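You operate a simulated robot arm through the tools that you are given. There is no shell and no other tool. Be economical: measure what you need, move in short steps, check, and stop when the job is done.

Carry out the task below with a simulated robot arm. There is one attempt and no reset: what you move stays moved.

TASK
Stack the spares bag marked "springs" from the top of the fitting bench on top of the spares bag marked "fuses".
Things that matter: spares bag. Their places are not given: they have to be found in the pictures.

It is judged by the outcome, as a careful person would: the job done as asked, and still so three seconds after it is handed in. It fails if anything else is knocked over, pushed out of place, dropped, spilled or broken.

THE ROBOT
A 7-joint arm with a two-finger parallel gripper, fixed in place. Base frame: the origin is at the foot of the arm, x ahead of it, y to its left, z up; the work surface is at about z = 0.767. Lengths are in m, angles in rad, forces in N, time in s.
With the tool pointing down near the work surface it reaches from about 0.3 to 0.7 m from the base axis. Its first joint turns from -1.152 to 1.152 rad. Payload 1.57 kg.
Tool frame: the origin (TCP) lies between the finger pads and is the grasp point; the fingertips stand 0.03 m ahead of it; z points along the fingers, y is the line along which they close. The gripper opens to 0.11 m. The fingers are 0.024 m wide and 0.012 m thick; the gripper's body (0.048 by 0.112 m) begins 0.078 m behind the TCP.
Orientation is told as [roll, pitch, yaw] about the base's x, y, z axes, in that order, counted from this pose: with the fingers straight down and closing along the base's y, the tool's x points along the base's -x, its y along +y and its z along -z.

THE INTERFACE
- The arm moves only by the tool arm_command. Its argument "deltas" is a list of rows, each a list of 5 numbers: the opening, from 0 (shut) to 1 (fully open), then the shift along the tool's x, y, z in m, then the turn about the tool's z in degrees. In form: [[grip, dx, dy, dz, twist], ...]. A call has 1 to 20 rows; each row is the pose to reach, as a shift and turn from the pose commanded when the call began, along the tool's axes at that moment. A row lasts 0.2 s, in which the tool goes at most 0.05 m and 0.15 rad; a call with a longer step from one row to the next is refused whole, and so is a gripper value outside its range. A pose out of reach is approached as far as the arm can. The call stops where the force on the tool passes 40 N (or 10 N more than at its start, if that is more) or the arm is blocked; 0.2 s more then pass. The fingers move at their own pace (about 0.108 m/s each) and stop on an object; they squeeze with about 20 N. The grip force told is the motor's: it shows also when the fingers shut on nothing. Time passes only in rows, and 0.2 s behind the last, so rows that repeat a pose let the fingers close. It gives the time, the measured TCP pose, the force on the tool (base axes), the opening and the grip force at its end, in the units of the frame above (readings bear some noise), and new pictures: "show" is both (left out), scene, wrist or none.
- Cameras (640 x 400 px; columns grow to the right, rows downward): "scene" is fixed at [0.171, -0.4037, 1.3919]; the picture's right is [0.70, -0.71, 0.00], its down [-0.49, -0.48, -0.73] and it looks along [0.52, 0.51, -0.68] (base axes); focal length 318 px, centre (320, 200). "wrist" rides on the gripper at [-0.036, 0, -0.08] in the tool frame; the picture's right is [0.00, -1.00, 0.00], its down [0.97, 0.00, -0.24] and it looks along [0.24, 0.00, 0.97] (tool axes); focal length 218 px, centre (320, 200).
- locate(camera, pixels): for up to 12 pixels [column, row] of the newest picture of that camera ("zoom" is the newest enlarged one), the place [x, y, z] in the base frame of the surface seen there, good to about 0.002 m. No time passes.
- enlarge(camera, box): a new picture of the part [left, top, right, bottom] of that camera's present view, enlarged. No time passes.
- hand_in(): hands the job in; it is judged then, once.

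Work in short steps. Measure before you move; look again where a grasp or a placing could have gone wrong, and mend it. You have 60 turns and 120 pictures in all, the two below and enlarged ones among them. Open the gripper and draw the arm clear of the work before you hand the job in, unless the task says otherwise; then end with one line.

The tools are called after "Request:" as name(argument=value, ...) on one line, values as JSON. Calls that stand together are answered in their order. arm_command: Moves the arm, as the interface text tells. Its arguments: {"type":"object","properties":{"deltas":{"type":"array","items":{"type":"array","items":{"type":"number"}}},"show":{"type":"string","enum":["both","scene","wrist","none"]}},"required":["deltas"]} The other tools are called the same way: locate (camera, pixels) gives the place of the surface under pixels of a picture; enlarge (camera, box) takes an enlarged picture of a part of a camera's view; hand_in () hands the job in.

At the start:

```text
t: 0.0
position: [0.419, -0.0752, 1.0275]
tool_rot: [0.001, -0.001, 0.0]
wrist_force: [-0.4, 0.3, -0.7]
width: 0.11
grasp_force: 0.0
```

scene: 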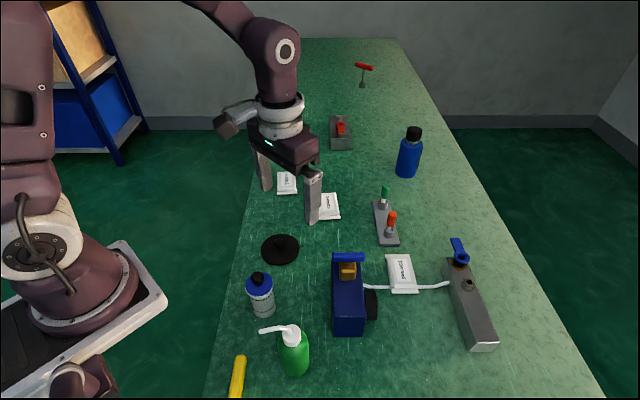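
wrist: 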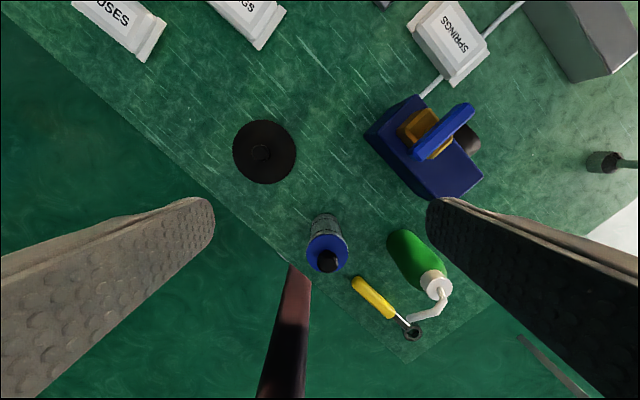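

Three bags are visible: at about (287,183), (329,206) and (402,274) in the scene picture. I'll enlarge to read the marks and measure.

Request:
enlarge(camera="scene", box=[260, 160, 360, 230])

Request:
enlarge(camera="scene", box=[330, 230, 510, 350])

Request:
locate(camera="scene", pixels=[[287, 183], [329, 206], [388, 257], [408, 256], [417, 290], [394, 291], [402, 274], [378, 287], [432, 287], [348, 258], [459, 245], [470, 283]])

Request:
locate(camera="wrist", pixels=[[72, 3], [136, 60], [164, 25], [260, 48], [285, 12], [408, 22], [442, 2], [489, 48], [455, 86], [450, 40], [432, 88], [505, 20]])

```text
5.71 times, centred on (310, 195) of scene
```

zoom: 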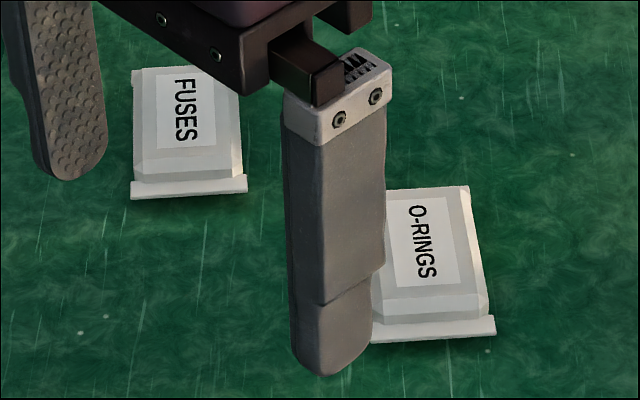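

```text
3.33 times, centred on (420, 290) of scene
```

zoom: 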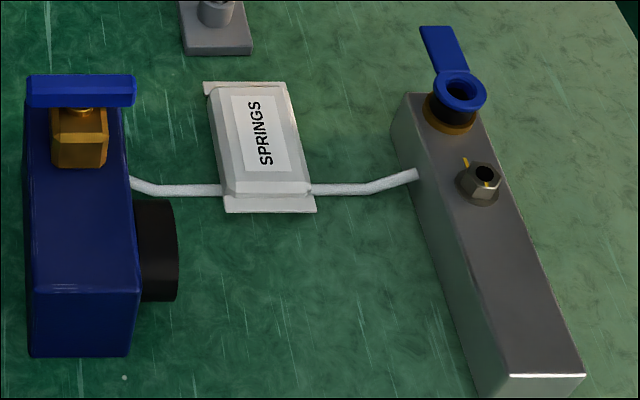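

```text
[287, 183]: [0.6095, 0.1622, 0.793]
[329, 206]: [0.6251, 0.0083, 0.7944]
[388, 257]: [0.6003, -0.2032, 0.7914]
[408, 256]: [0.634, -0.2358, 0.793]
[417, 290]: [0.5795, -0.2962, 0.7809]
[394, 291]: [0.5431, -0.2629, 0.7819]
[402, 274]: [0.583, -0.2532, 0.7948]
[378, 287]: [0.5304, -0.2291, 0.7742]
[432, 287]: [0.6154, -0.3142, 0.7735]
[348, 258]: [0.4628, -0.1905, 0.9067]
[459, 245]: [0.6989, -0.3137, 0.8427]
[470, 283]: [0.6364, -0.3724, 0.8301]
```

```text
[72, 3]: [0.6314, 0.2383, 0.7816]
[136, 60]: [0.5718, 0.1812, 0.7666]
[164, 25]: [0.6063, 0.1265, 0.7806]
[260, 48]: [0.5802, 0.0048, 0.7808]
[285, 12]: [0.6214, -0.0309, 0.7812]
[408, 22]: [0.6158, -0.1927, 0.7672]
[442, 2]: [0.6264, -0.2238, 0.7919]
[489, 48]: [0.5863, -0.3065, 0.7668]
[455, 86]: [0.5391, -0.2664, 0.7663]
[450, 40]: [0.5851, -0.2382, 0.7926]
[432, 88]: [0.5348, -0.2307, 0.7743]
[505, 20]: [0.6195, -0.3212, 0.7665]
```

The springs bag is the one at (402,274), with a hose crossing beneath or behind it. The fuses bag is at about (0.61,0.16). I'll move high above the springs bag, with the fingers turned across its width, to look closer.

Request:
arm_command(deltas=[[1, -0.027, -0.028, 0, -7.5], [1, -0.054, -0.056, 0, -15], [1, -0.081, -0.084, 0, -22.5], [1, -0.108, -0.112, 0, -30], [1, -0.135, -0.14, 0, -37.5], [1, -0.16, -0.165, 0, -45], [1, -0.16, -0.165, 0, -45]])

```text
t: 1.6
position: [0.5813, -0.2413, 1.0268]
tool_rot: [0.001, 0.001, 0.789]
wrist_force: [0.1, -0.6, 0.7]
width: 0.1101
grasp_force: 0.1
```

scene: 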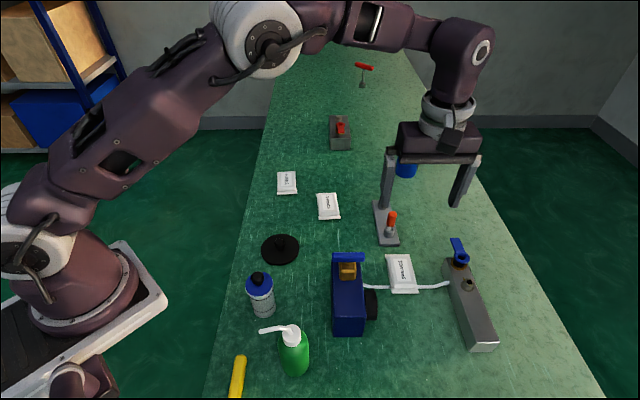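
wrist: 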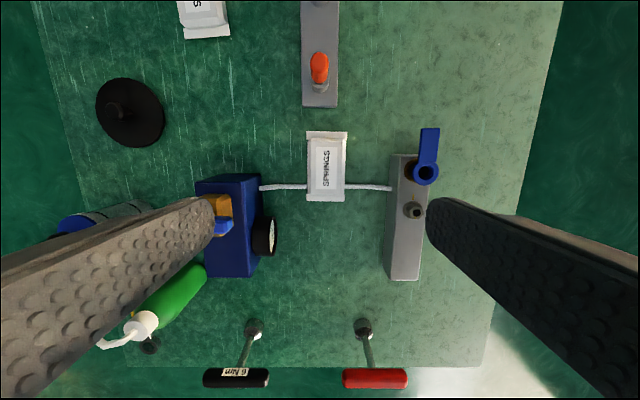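

Request:
enlarge(camera="wrist", box=[240, 100, 440, 225])

Request:
locate(camera="wrist", pixels=[[308, 133], [346, 134], [344, 200], [308, 199], [326, 145], [326, 168], [326, 190], [290, 187], [360, 187], [260, 180], [389, 170], [272, 235]])

Request:
locate(camera="scene", pixels=[[278, 172], [296, 173], [297, 193], [276, 194], [287, 175], [287, 183], [287, 190], [280, 182], [294, 183], [318, 195], [319, 217], [335, 260]])

Request:
enlarge(camera="scene", box=[267, 165, 307, 200])

```text
3.20 times, centred on (340, 162) of wrist
```

zoom: 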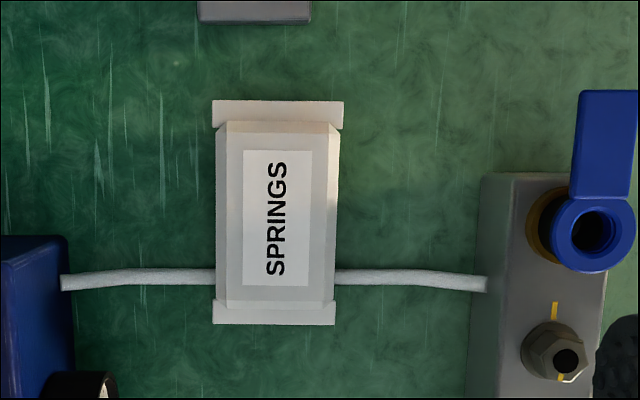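

```text
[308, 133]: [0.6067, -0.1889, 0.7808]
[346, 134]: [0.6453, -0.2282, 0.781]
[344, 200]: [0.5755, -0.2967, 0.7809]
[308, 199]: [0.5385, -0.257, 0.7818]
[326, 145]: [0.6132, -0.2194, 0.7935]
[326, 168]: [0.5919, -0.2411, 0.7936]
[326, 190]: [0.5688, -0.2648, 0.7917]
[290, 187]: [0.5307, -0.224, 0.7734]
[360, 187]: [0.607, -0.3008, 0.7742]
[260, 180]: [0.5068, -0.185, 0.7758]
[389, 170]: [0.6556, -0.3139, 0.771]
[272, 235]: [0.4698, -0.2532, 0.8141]
```

```text
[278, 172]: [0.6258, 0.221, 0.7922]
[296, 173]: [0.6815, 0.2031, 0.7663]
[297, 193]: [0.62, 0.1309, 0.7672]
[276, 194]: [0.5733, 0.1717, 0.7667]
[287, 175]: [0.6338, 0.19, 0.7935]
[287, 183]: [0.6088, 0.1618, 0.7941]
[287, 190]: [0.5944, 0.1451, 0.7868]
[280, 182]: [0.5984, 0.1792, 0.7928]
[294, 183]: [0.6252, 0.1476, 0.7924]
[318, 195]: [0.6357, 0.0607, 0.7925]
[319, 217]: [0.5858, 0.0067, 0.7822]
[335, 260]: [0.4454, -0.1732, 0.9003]
```

```text
11.43 times, centred on (287, 182) of scene
```

zoom: 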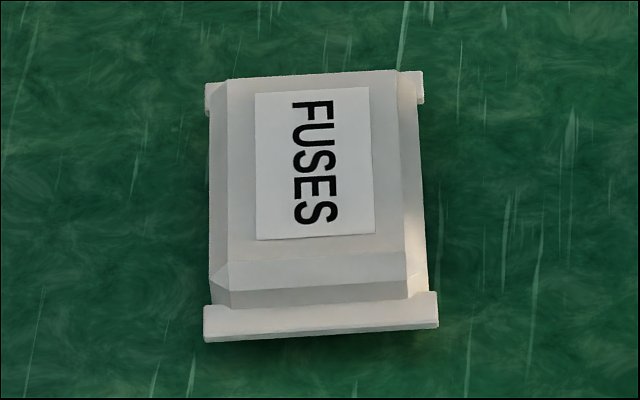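

The bag's corners give a centre of (0.5915,-0.2427) and a yaw of 45°. It measures about 0.098 x 0.054 m, with its top at 0.793. The hose passes under it 0.03 m from centre, so a grasp at the centre clears it. I'll centre the tool and come down partway.

Request:
arm_command(deltas=[[1, -0.0067, -0.009, 0.03, 0], [0.85, -0.0067, -0.009, 0.07, 0], [0.8, -0.0067, -0.009, 0.11, 0], [0.8, -0.0067, -0.009, 0.15, 0], [0.8, -0.0067, -0.009, 0.17, 0], [0.8, -0.0067, -0.009, 0.17, 0]])

```text
t: 3.0
position: [0.5916, -0.2416, 0.8561]
tool_rot: [0.001, 0.0, 0.785]
wrist_force: [-0.4, 0.0, 0.1]
width: 0.0882
grasp_force: 0.0
```

scene: 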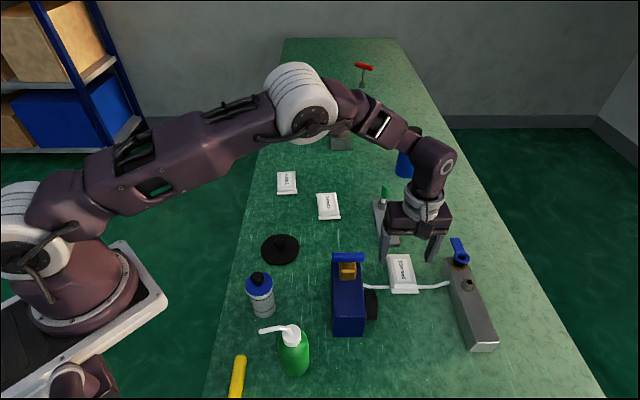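
wrist: 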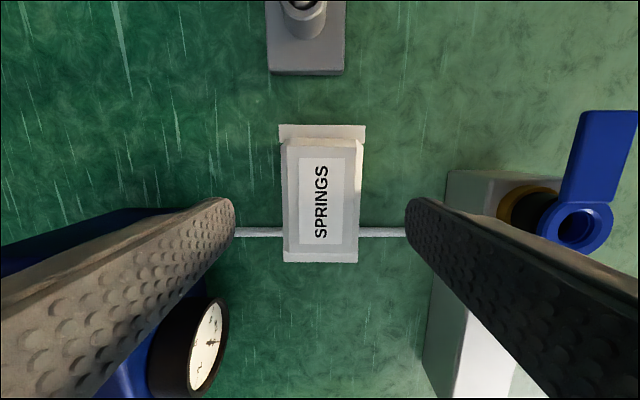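

The bag is centred between the fingers (column about 321). Before going lower I'll check the toggle-switch height ahead of the wrist.

Request:
locate(camera="wrist", pixels=[[303, 25], [305, 72], [305, 5], [321, 130], [321, 257], [283, 190], [362, 190], [250, 232], [385, 232]])

Request:
enlarge(camera="scene", box=[350, 170, 480, 310])

```text
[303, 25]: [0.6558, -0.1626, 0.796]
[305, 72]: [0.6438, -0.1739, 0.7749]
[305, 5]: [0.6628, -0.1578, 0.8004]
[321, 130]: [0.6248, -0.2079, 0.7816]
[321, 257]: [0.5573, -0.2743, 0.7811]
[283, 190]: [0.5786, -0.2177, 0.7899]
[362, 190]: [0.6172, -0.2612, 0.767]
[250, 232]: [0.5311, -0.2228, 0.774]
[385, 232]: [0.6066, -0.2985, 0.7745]
```

```text
2.86 times, centred on (415, 240) of scene
```

zoom: 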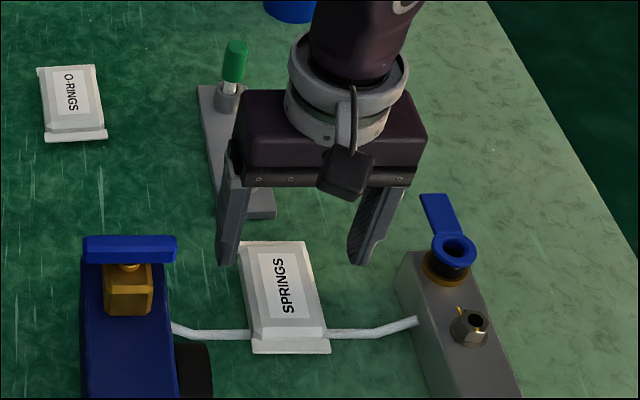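

The toggle sits about 0.1 m ahead of the tool, outside the hand's footprint. I'll descend to TCP z of about 0.801 and close.

Request:
arm_command(deltas=[[0.8, 0, 0, 0.03, 0], [0.8, 0, 0, 0.045, 0], [0.8, 0, 0, 0.055, 0], [0.8, 0, 0, 0.055, 0], [0.4, 0, 0, 0.055, 0], [0.2, 0, 0, 0.055, 0], [0.2, 0, 0, 0.055, 0], [0.2, 0, 0, 0.055, 0]])

```text
t: 4.8
position: [0.5909, -0.2412, 0.8013]
tool_rot: [-0.001, 0.001, 0.784]
wrist_force: [1.3, 0.2, -0.3]
width: 0.0547
grasp_force: 20.1
```

scene: 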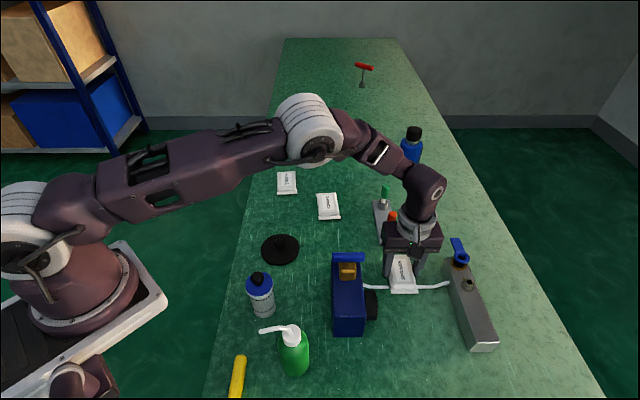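
wrist: 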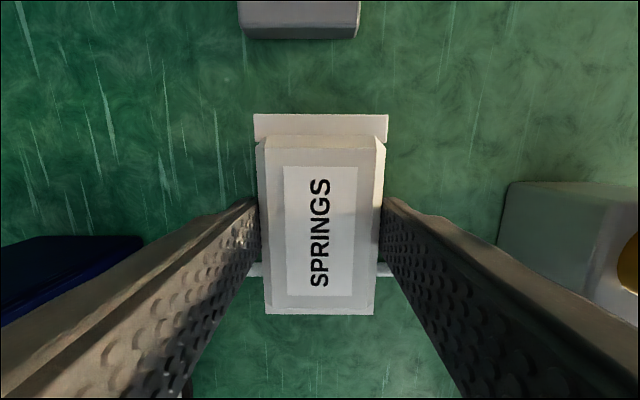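

Gripped: width 0.0547 m, 20 N. I'll lift slowly and watch the hose.

Request:
arm_command(deltas=[[0.2, 0, 0, -0.006, 0], [0.2, 0, 0, -0.012, 0], [0.2, 0, 0, -0.018, 0], [0.2, 0, 0, -0.024, 0], [0.2, 0, 0, -0.03, 0]])

Request:
enlarge(camera="scene", box=[340, 220, 480, 320])

```text
t: 6.0
position: [0.5913, -0.2425, 0.8319]
tool_rot: [-0.001, 0.001, 0.786]
wrist_force: [0.0, 0.2, -1.3]
width: 0.0542
grasp_force: 19.8
```

scene: 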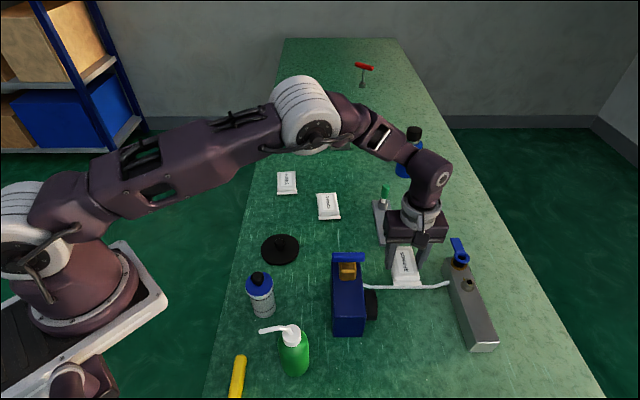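
wrist: 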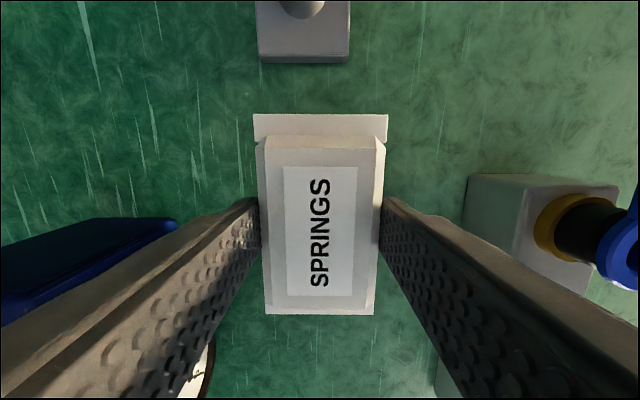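

```text
4.00 times, centred on (410, 270) of scene
```

zoom: 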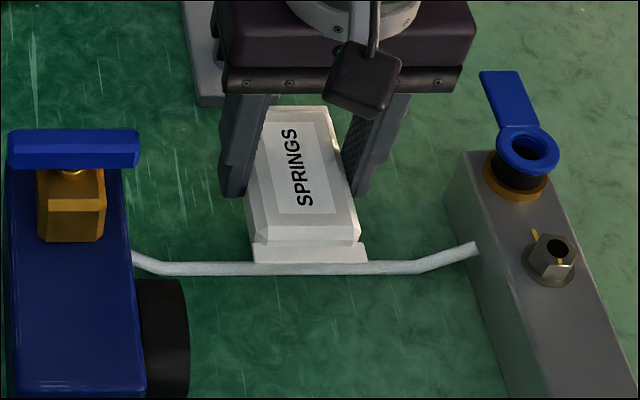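

The bag is free and the hose stayed put. I'll raise it well clear, and measure the fuses bag while it is still unobstructed.

Request:
arm_command(deltas=[[0.2, 0, 0, -0.04, 0], [0.2, 0, 0, -0.08, 0], [0.2, 0, 0, -0.12, 0], [0.2, 0, 0, -0.15, 0], [0.2, 0, 0, -0.15, 0]], show="none")

Request:
enlarge(camera="scene", box=[255, 160, 351, 220])

```text
t: 7.2
position: [0.5918, -0.2444, 0.9827]
tool_rot: [0.0, 0.0, 0.784]
wrist_force: [0.2, 0.1, -1.0]
width: 0.0541
grasp_force: 20.7
```

```text
6.67 times, centred on (303, 190) of scene
```

zoom: 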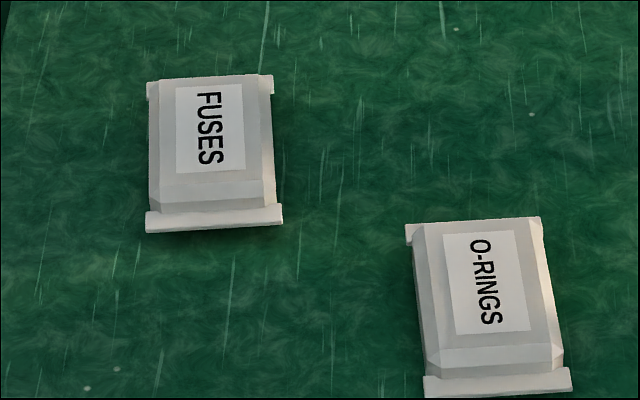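

Request:
locate(camera="zoom", pixels=[[148, 219], [280, 212], [273, 80], [149, 88], [212, 85], [212, 130], [212, 178], [163, 82], [258, 78], [264, 180], [161, 185], [247, 130]])

```text
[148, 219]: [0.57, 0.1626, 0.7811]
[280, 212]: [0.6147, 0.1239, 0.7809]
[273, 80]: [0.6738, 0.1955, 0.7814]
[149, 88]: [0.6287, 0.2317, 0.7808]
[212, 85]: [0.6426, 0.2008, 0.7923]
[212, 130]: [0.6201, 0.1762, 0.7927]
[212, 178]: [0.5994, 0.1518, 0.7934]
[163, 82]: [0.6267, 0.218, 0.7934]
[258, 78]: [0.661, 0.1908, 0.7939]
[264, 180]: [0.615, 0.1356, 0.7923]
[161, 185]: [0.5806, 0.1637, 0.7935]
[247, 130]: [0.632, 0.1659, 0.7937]
```

The fuses bag's centre is (0.621,0.1775), with its long axis at about 50° and its top at 0.793. I'll carry the springs bag over it, turning 5°.

Request:
arm_command(deltas=[[0.2, -0.0265, 0.023, 0, -0.4], [0.2, -0.053, 0.0461, 0, -0.8], [0.2, -0.0795, 0.0691, 0, -1.2], [0.2, -0.106, 0.0922, 0, -1.6], [0.2, -0.1325, 0.1152, 0, -2], [0.2, -0.159, 0.1383, 0, -2.5], [0.2, -0.1856, 0.1613, 0, -3], [0.2, -0.2121, 0.1843, 0, -3.5], [0.2, -0.2386, 0.2074, 0, -4], [0.2, -0.2651, 0.2304, 0, -4.4], [0.2, -0.2916, 0.2535, 0, -4.7], [0.2, -0.3181, 0.2765, 0, -5], [0.2, -0.3181, 0.2765, 0, -5], [0.2, -0.3181, 0.2765, 0, -5]])

```text
t: 10.2
position: [0.619, 0.1798, 0.981]
tool_rot: [0.0, -0.001, 0.873]
wrist_force: [0.8, 0.0, -0.6]
width: 0.0545
grasp_force: 20.1
```

scene: 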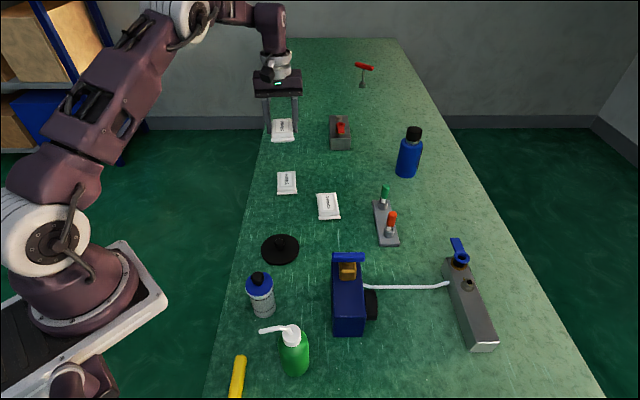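
wrist: 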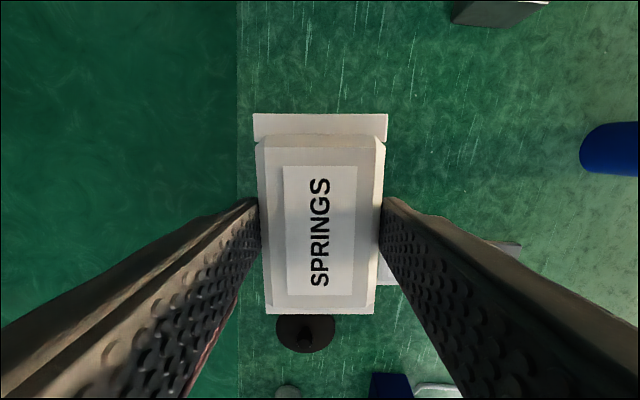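

The alignment looks right. I'll lower to about 17 mm above contact and check from the side.

Request:
arm_command(deltas=[[0.2, 0, 0, 0.04, 0], [0.2, 0, 0, 0.08, 0], [0.2, 0, 0, 0.11, 0], [0.2, 0, 0, 0.13, 0], [0.2, 0, 0, 0.136, 0], [0.2, 0, 0, 0.136, 0]])

Request:
enlarge(camera="scene", box=[255, 140, 335, 205])

```text
t: 11.6
position: [0.6197, 0.1778, 0.8468]
tool_rot: [0.0, 0.0, 0.873]
wrist_force: [-1.0, 0.3, -0.2]
width: 0.0544
grasp_force: 20.6
```

scene: 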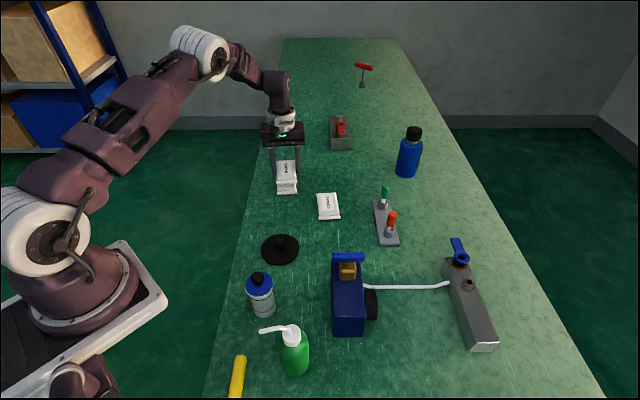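
wrist: 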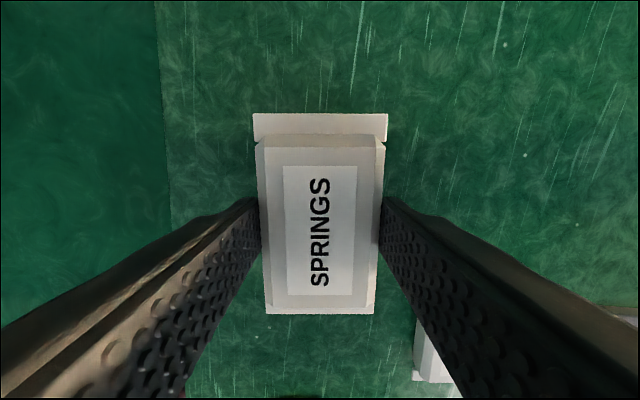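

```text
6.15 times, centred on (295, 172) of scene
```

zoom: 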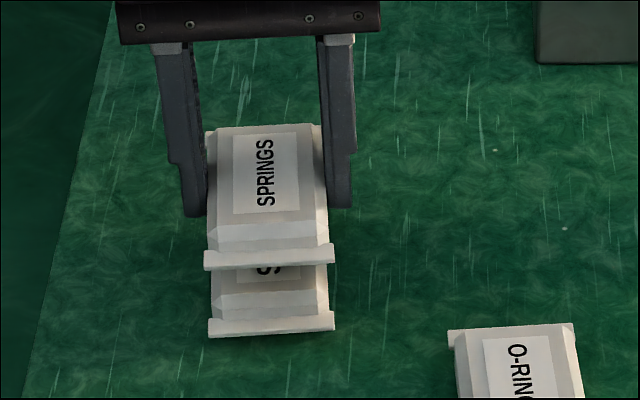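

The springs bag hangs squarely over the fuses bag. I'll compare the flap positions, then lower in small steps until light contact.

Request:
locate(camera="zoom", pixels=[[207, 255], [331, 247], [211, 322], [333, 315], [268, 175]])

Request:
arm_command(deltas=[[0.2, 0, 0, 0.006, 0], [0.2, 0, 0, 0.01, 0], [0.2, 0, 0, 0.013, 0], [0.2, 0, 0, 0.015, 0], [0.2, 0, 0, 0.0165, 0], [0.2, 0, 0, 0.0165, 0]])

Request:
enlarge(camera="scene", box=[255, 140, 335, 205])

```text
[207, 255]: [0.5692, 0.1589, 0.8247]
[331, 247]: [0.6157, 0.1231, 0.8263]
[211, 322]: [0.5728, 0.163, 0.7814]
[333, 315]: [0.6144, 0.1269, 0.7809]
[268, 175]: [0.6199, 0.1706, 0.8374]
```

```text
t: 13.0
position: [0.6197, 0.178, 0.8292]
tool_rot: [-0.001, 0.0, 0.872]
wrist_force: [0.4, 0.4, -0.5]
width: 0.0545
grasp_force: 20.4
```

scene: 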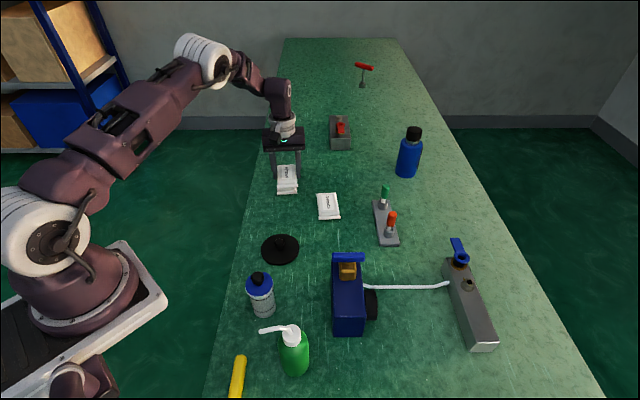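
wrist: 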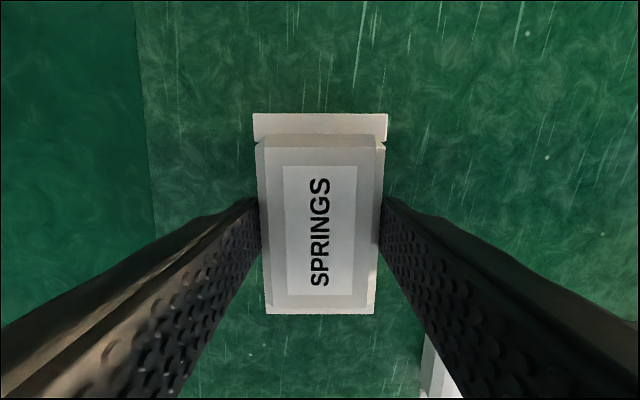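

```text
6.15 times, centred on (295, 172) of scene
```

zoom: 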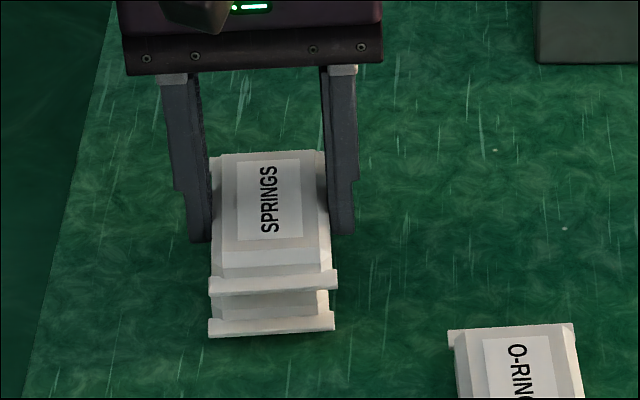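

Aligned within about 3 mm, with no contact force yet. I'll go down 2.5 mm in half-millimetre steps.

Request:
arm_command(deltas=[[0.2, 0, 0, 0.0005, 0], [0.2, 0, 0, 0.001, 0], [0.2, 0, 0, 0.0015, 0], [0.2, 0, 0, 0.002, 0], [0.2, 0, 0, 0.0025, 0]], show="none")

Request:
locate(camera="scene", pixels=[[287, 174], [287, 178], [289, 171]])

```text
t: 14.2
position: [0.6212, 0.1793, 0.8278]
tool_rot: [0.001, -0.001, 0.872]
wrist_force: [-1.0, 0.6, 1.7]
width: 0.0545
grasp_force: 19.3
```

```text
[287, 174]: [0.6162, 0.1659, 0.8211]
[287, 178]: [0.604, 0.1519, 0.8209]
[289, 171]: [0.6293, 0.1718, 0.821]
```

The force is rising slightly and the top is at 0.821 (0.820 expected when seated), so it is seated. I'll release and then rise.

Request:
arm_command(deltas=[[0.55, 0, 0, 0, 0], [0.65, 0, 0, 0, 0], [0.75, 0, 0, 0, 0], [0.8, 0, 0, 0, 0], [0.8, 0, 0, -0.01, 0], [0.8, 0, 0, -0.03, 0], [0.8, 0, 0, -0.06, 0], [0.8, 0, 0, -0.1, 0], [0.8, 0, 0, -0.14, 0], [0.8, 0, 0, -0.17, 0], [0.8, 0, 0, -0.17, 0]])

Request:
enlarge(camera="scene", box=[255, 140, 335, 205])

```text
t: 16.6
position: [0.6215, 0.1795, 0.9975]
tool_rot: [-0.001, -0.002, 0.874]
wrist_force: [0.7, 1.4, 0.7]
width: 0.0878
grasp_force: 0.0
```

scene: 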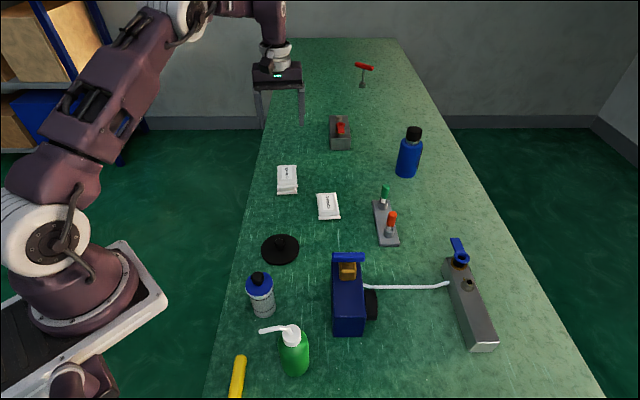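
wrist: 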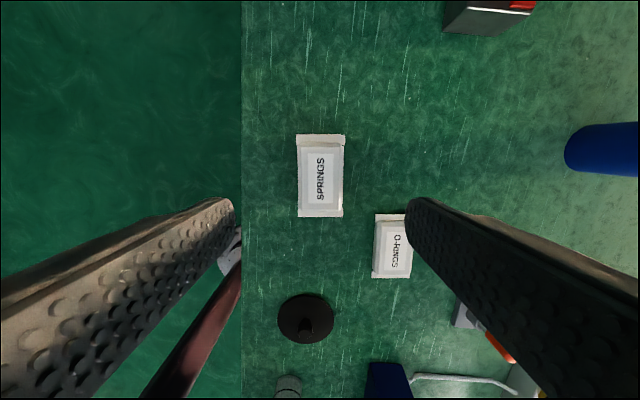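

```text
6.15 times, centred on (295, 172) of scene
```

zoom: 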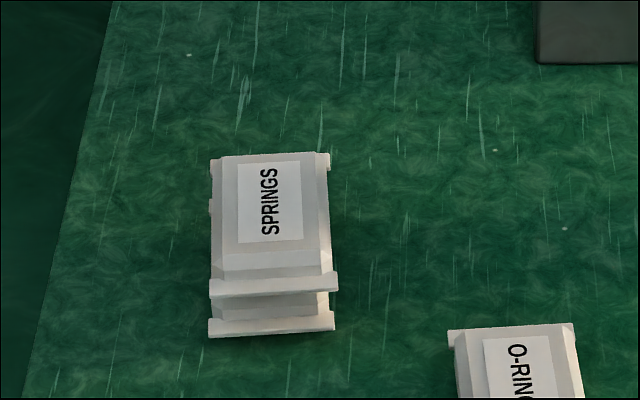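

The springs bag lies flat and squarely on the fuses bag, the gripper is open and clear, and nothing else has moved. I'm handing it in.

Request:
hand_in()

```text
The job is handed in.
```

The "springs" bag is now stacked flat on the "fuses" bag, lined up to within about 3 mm, and nothing else was disturbed.
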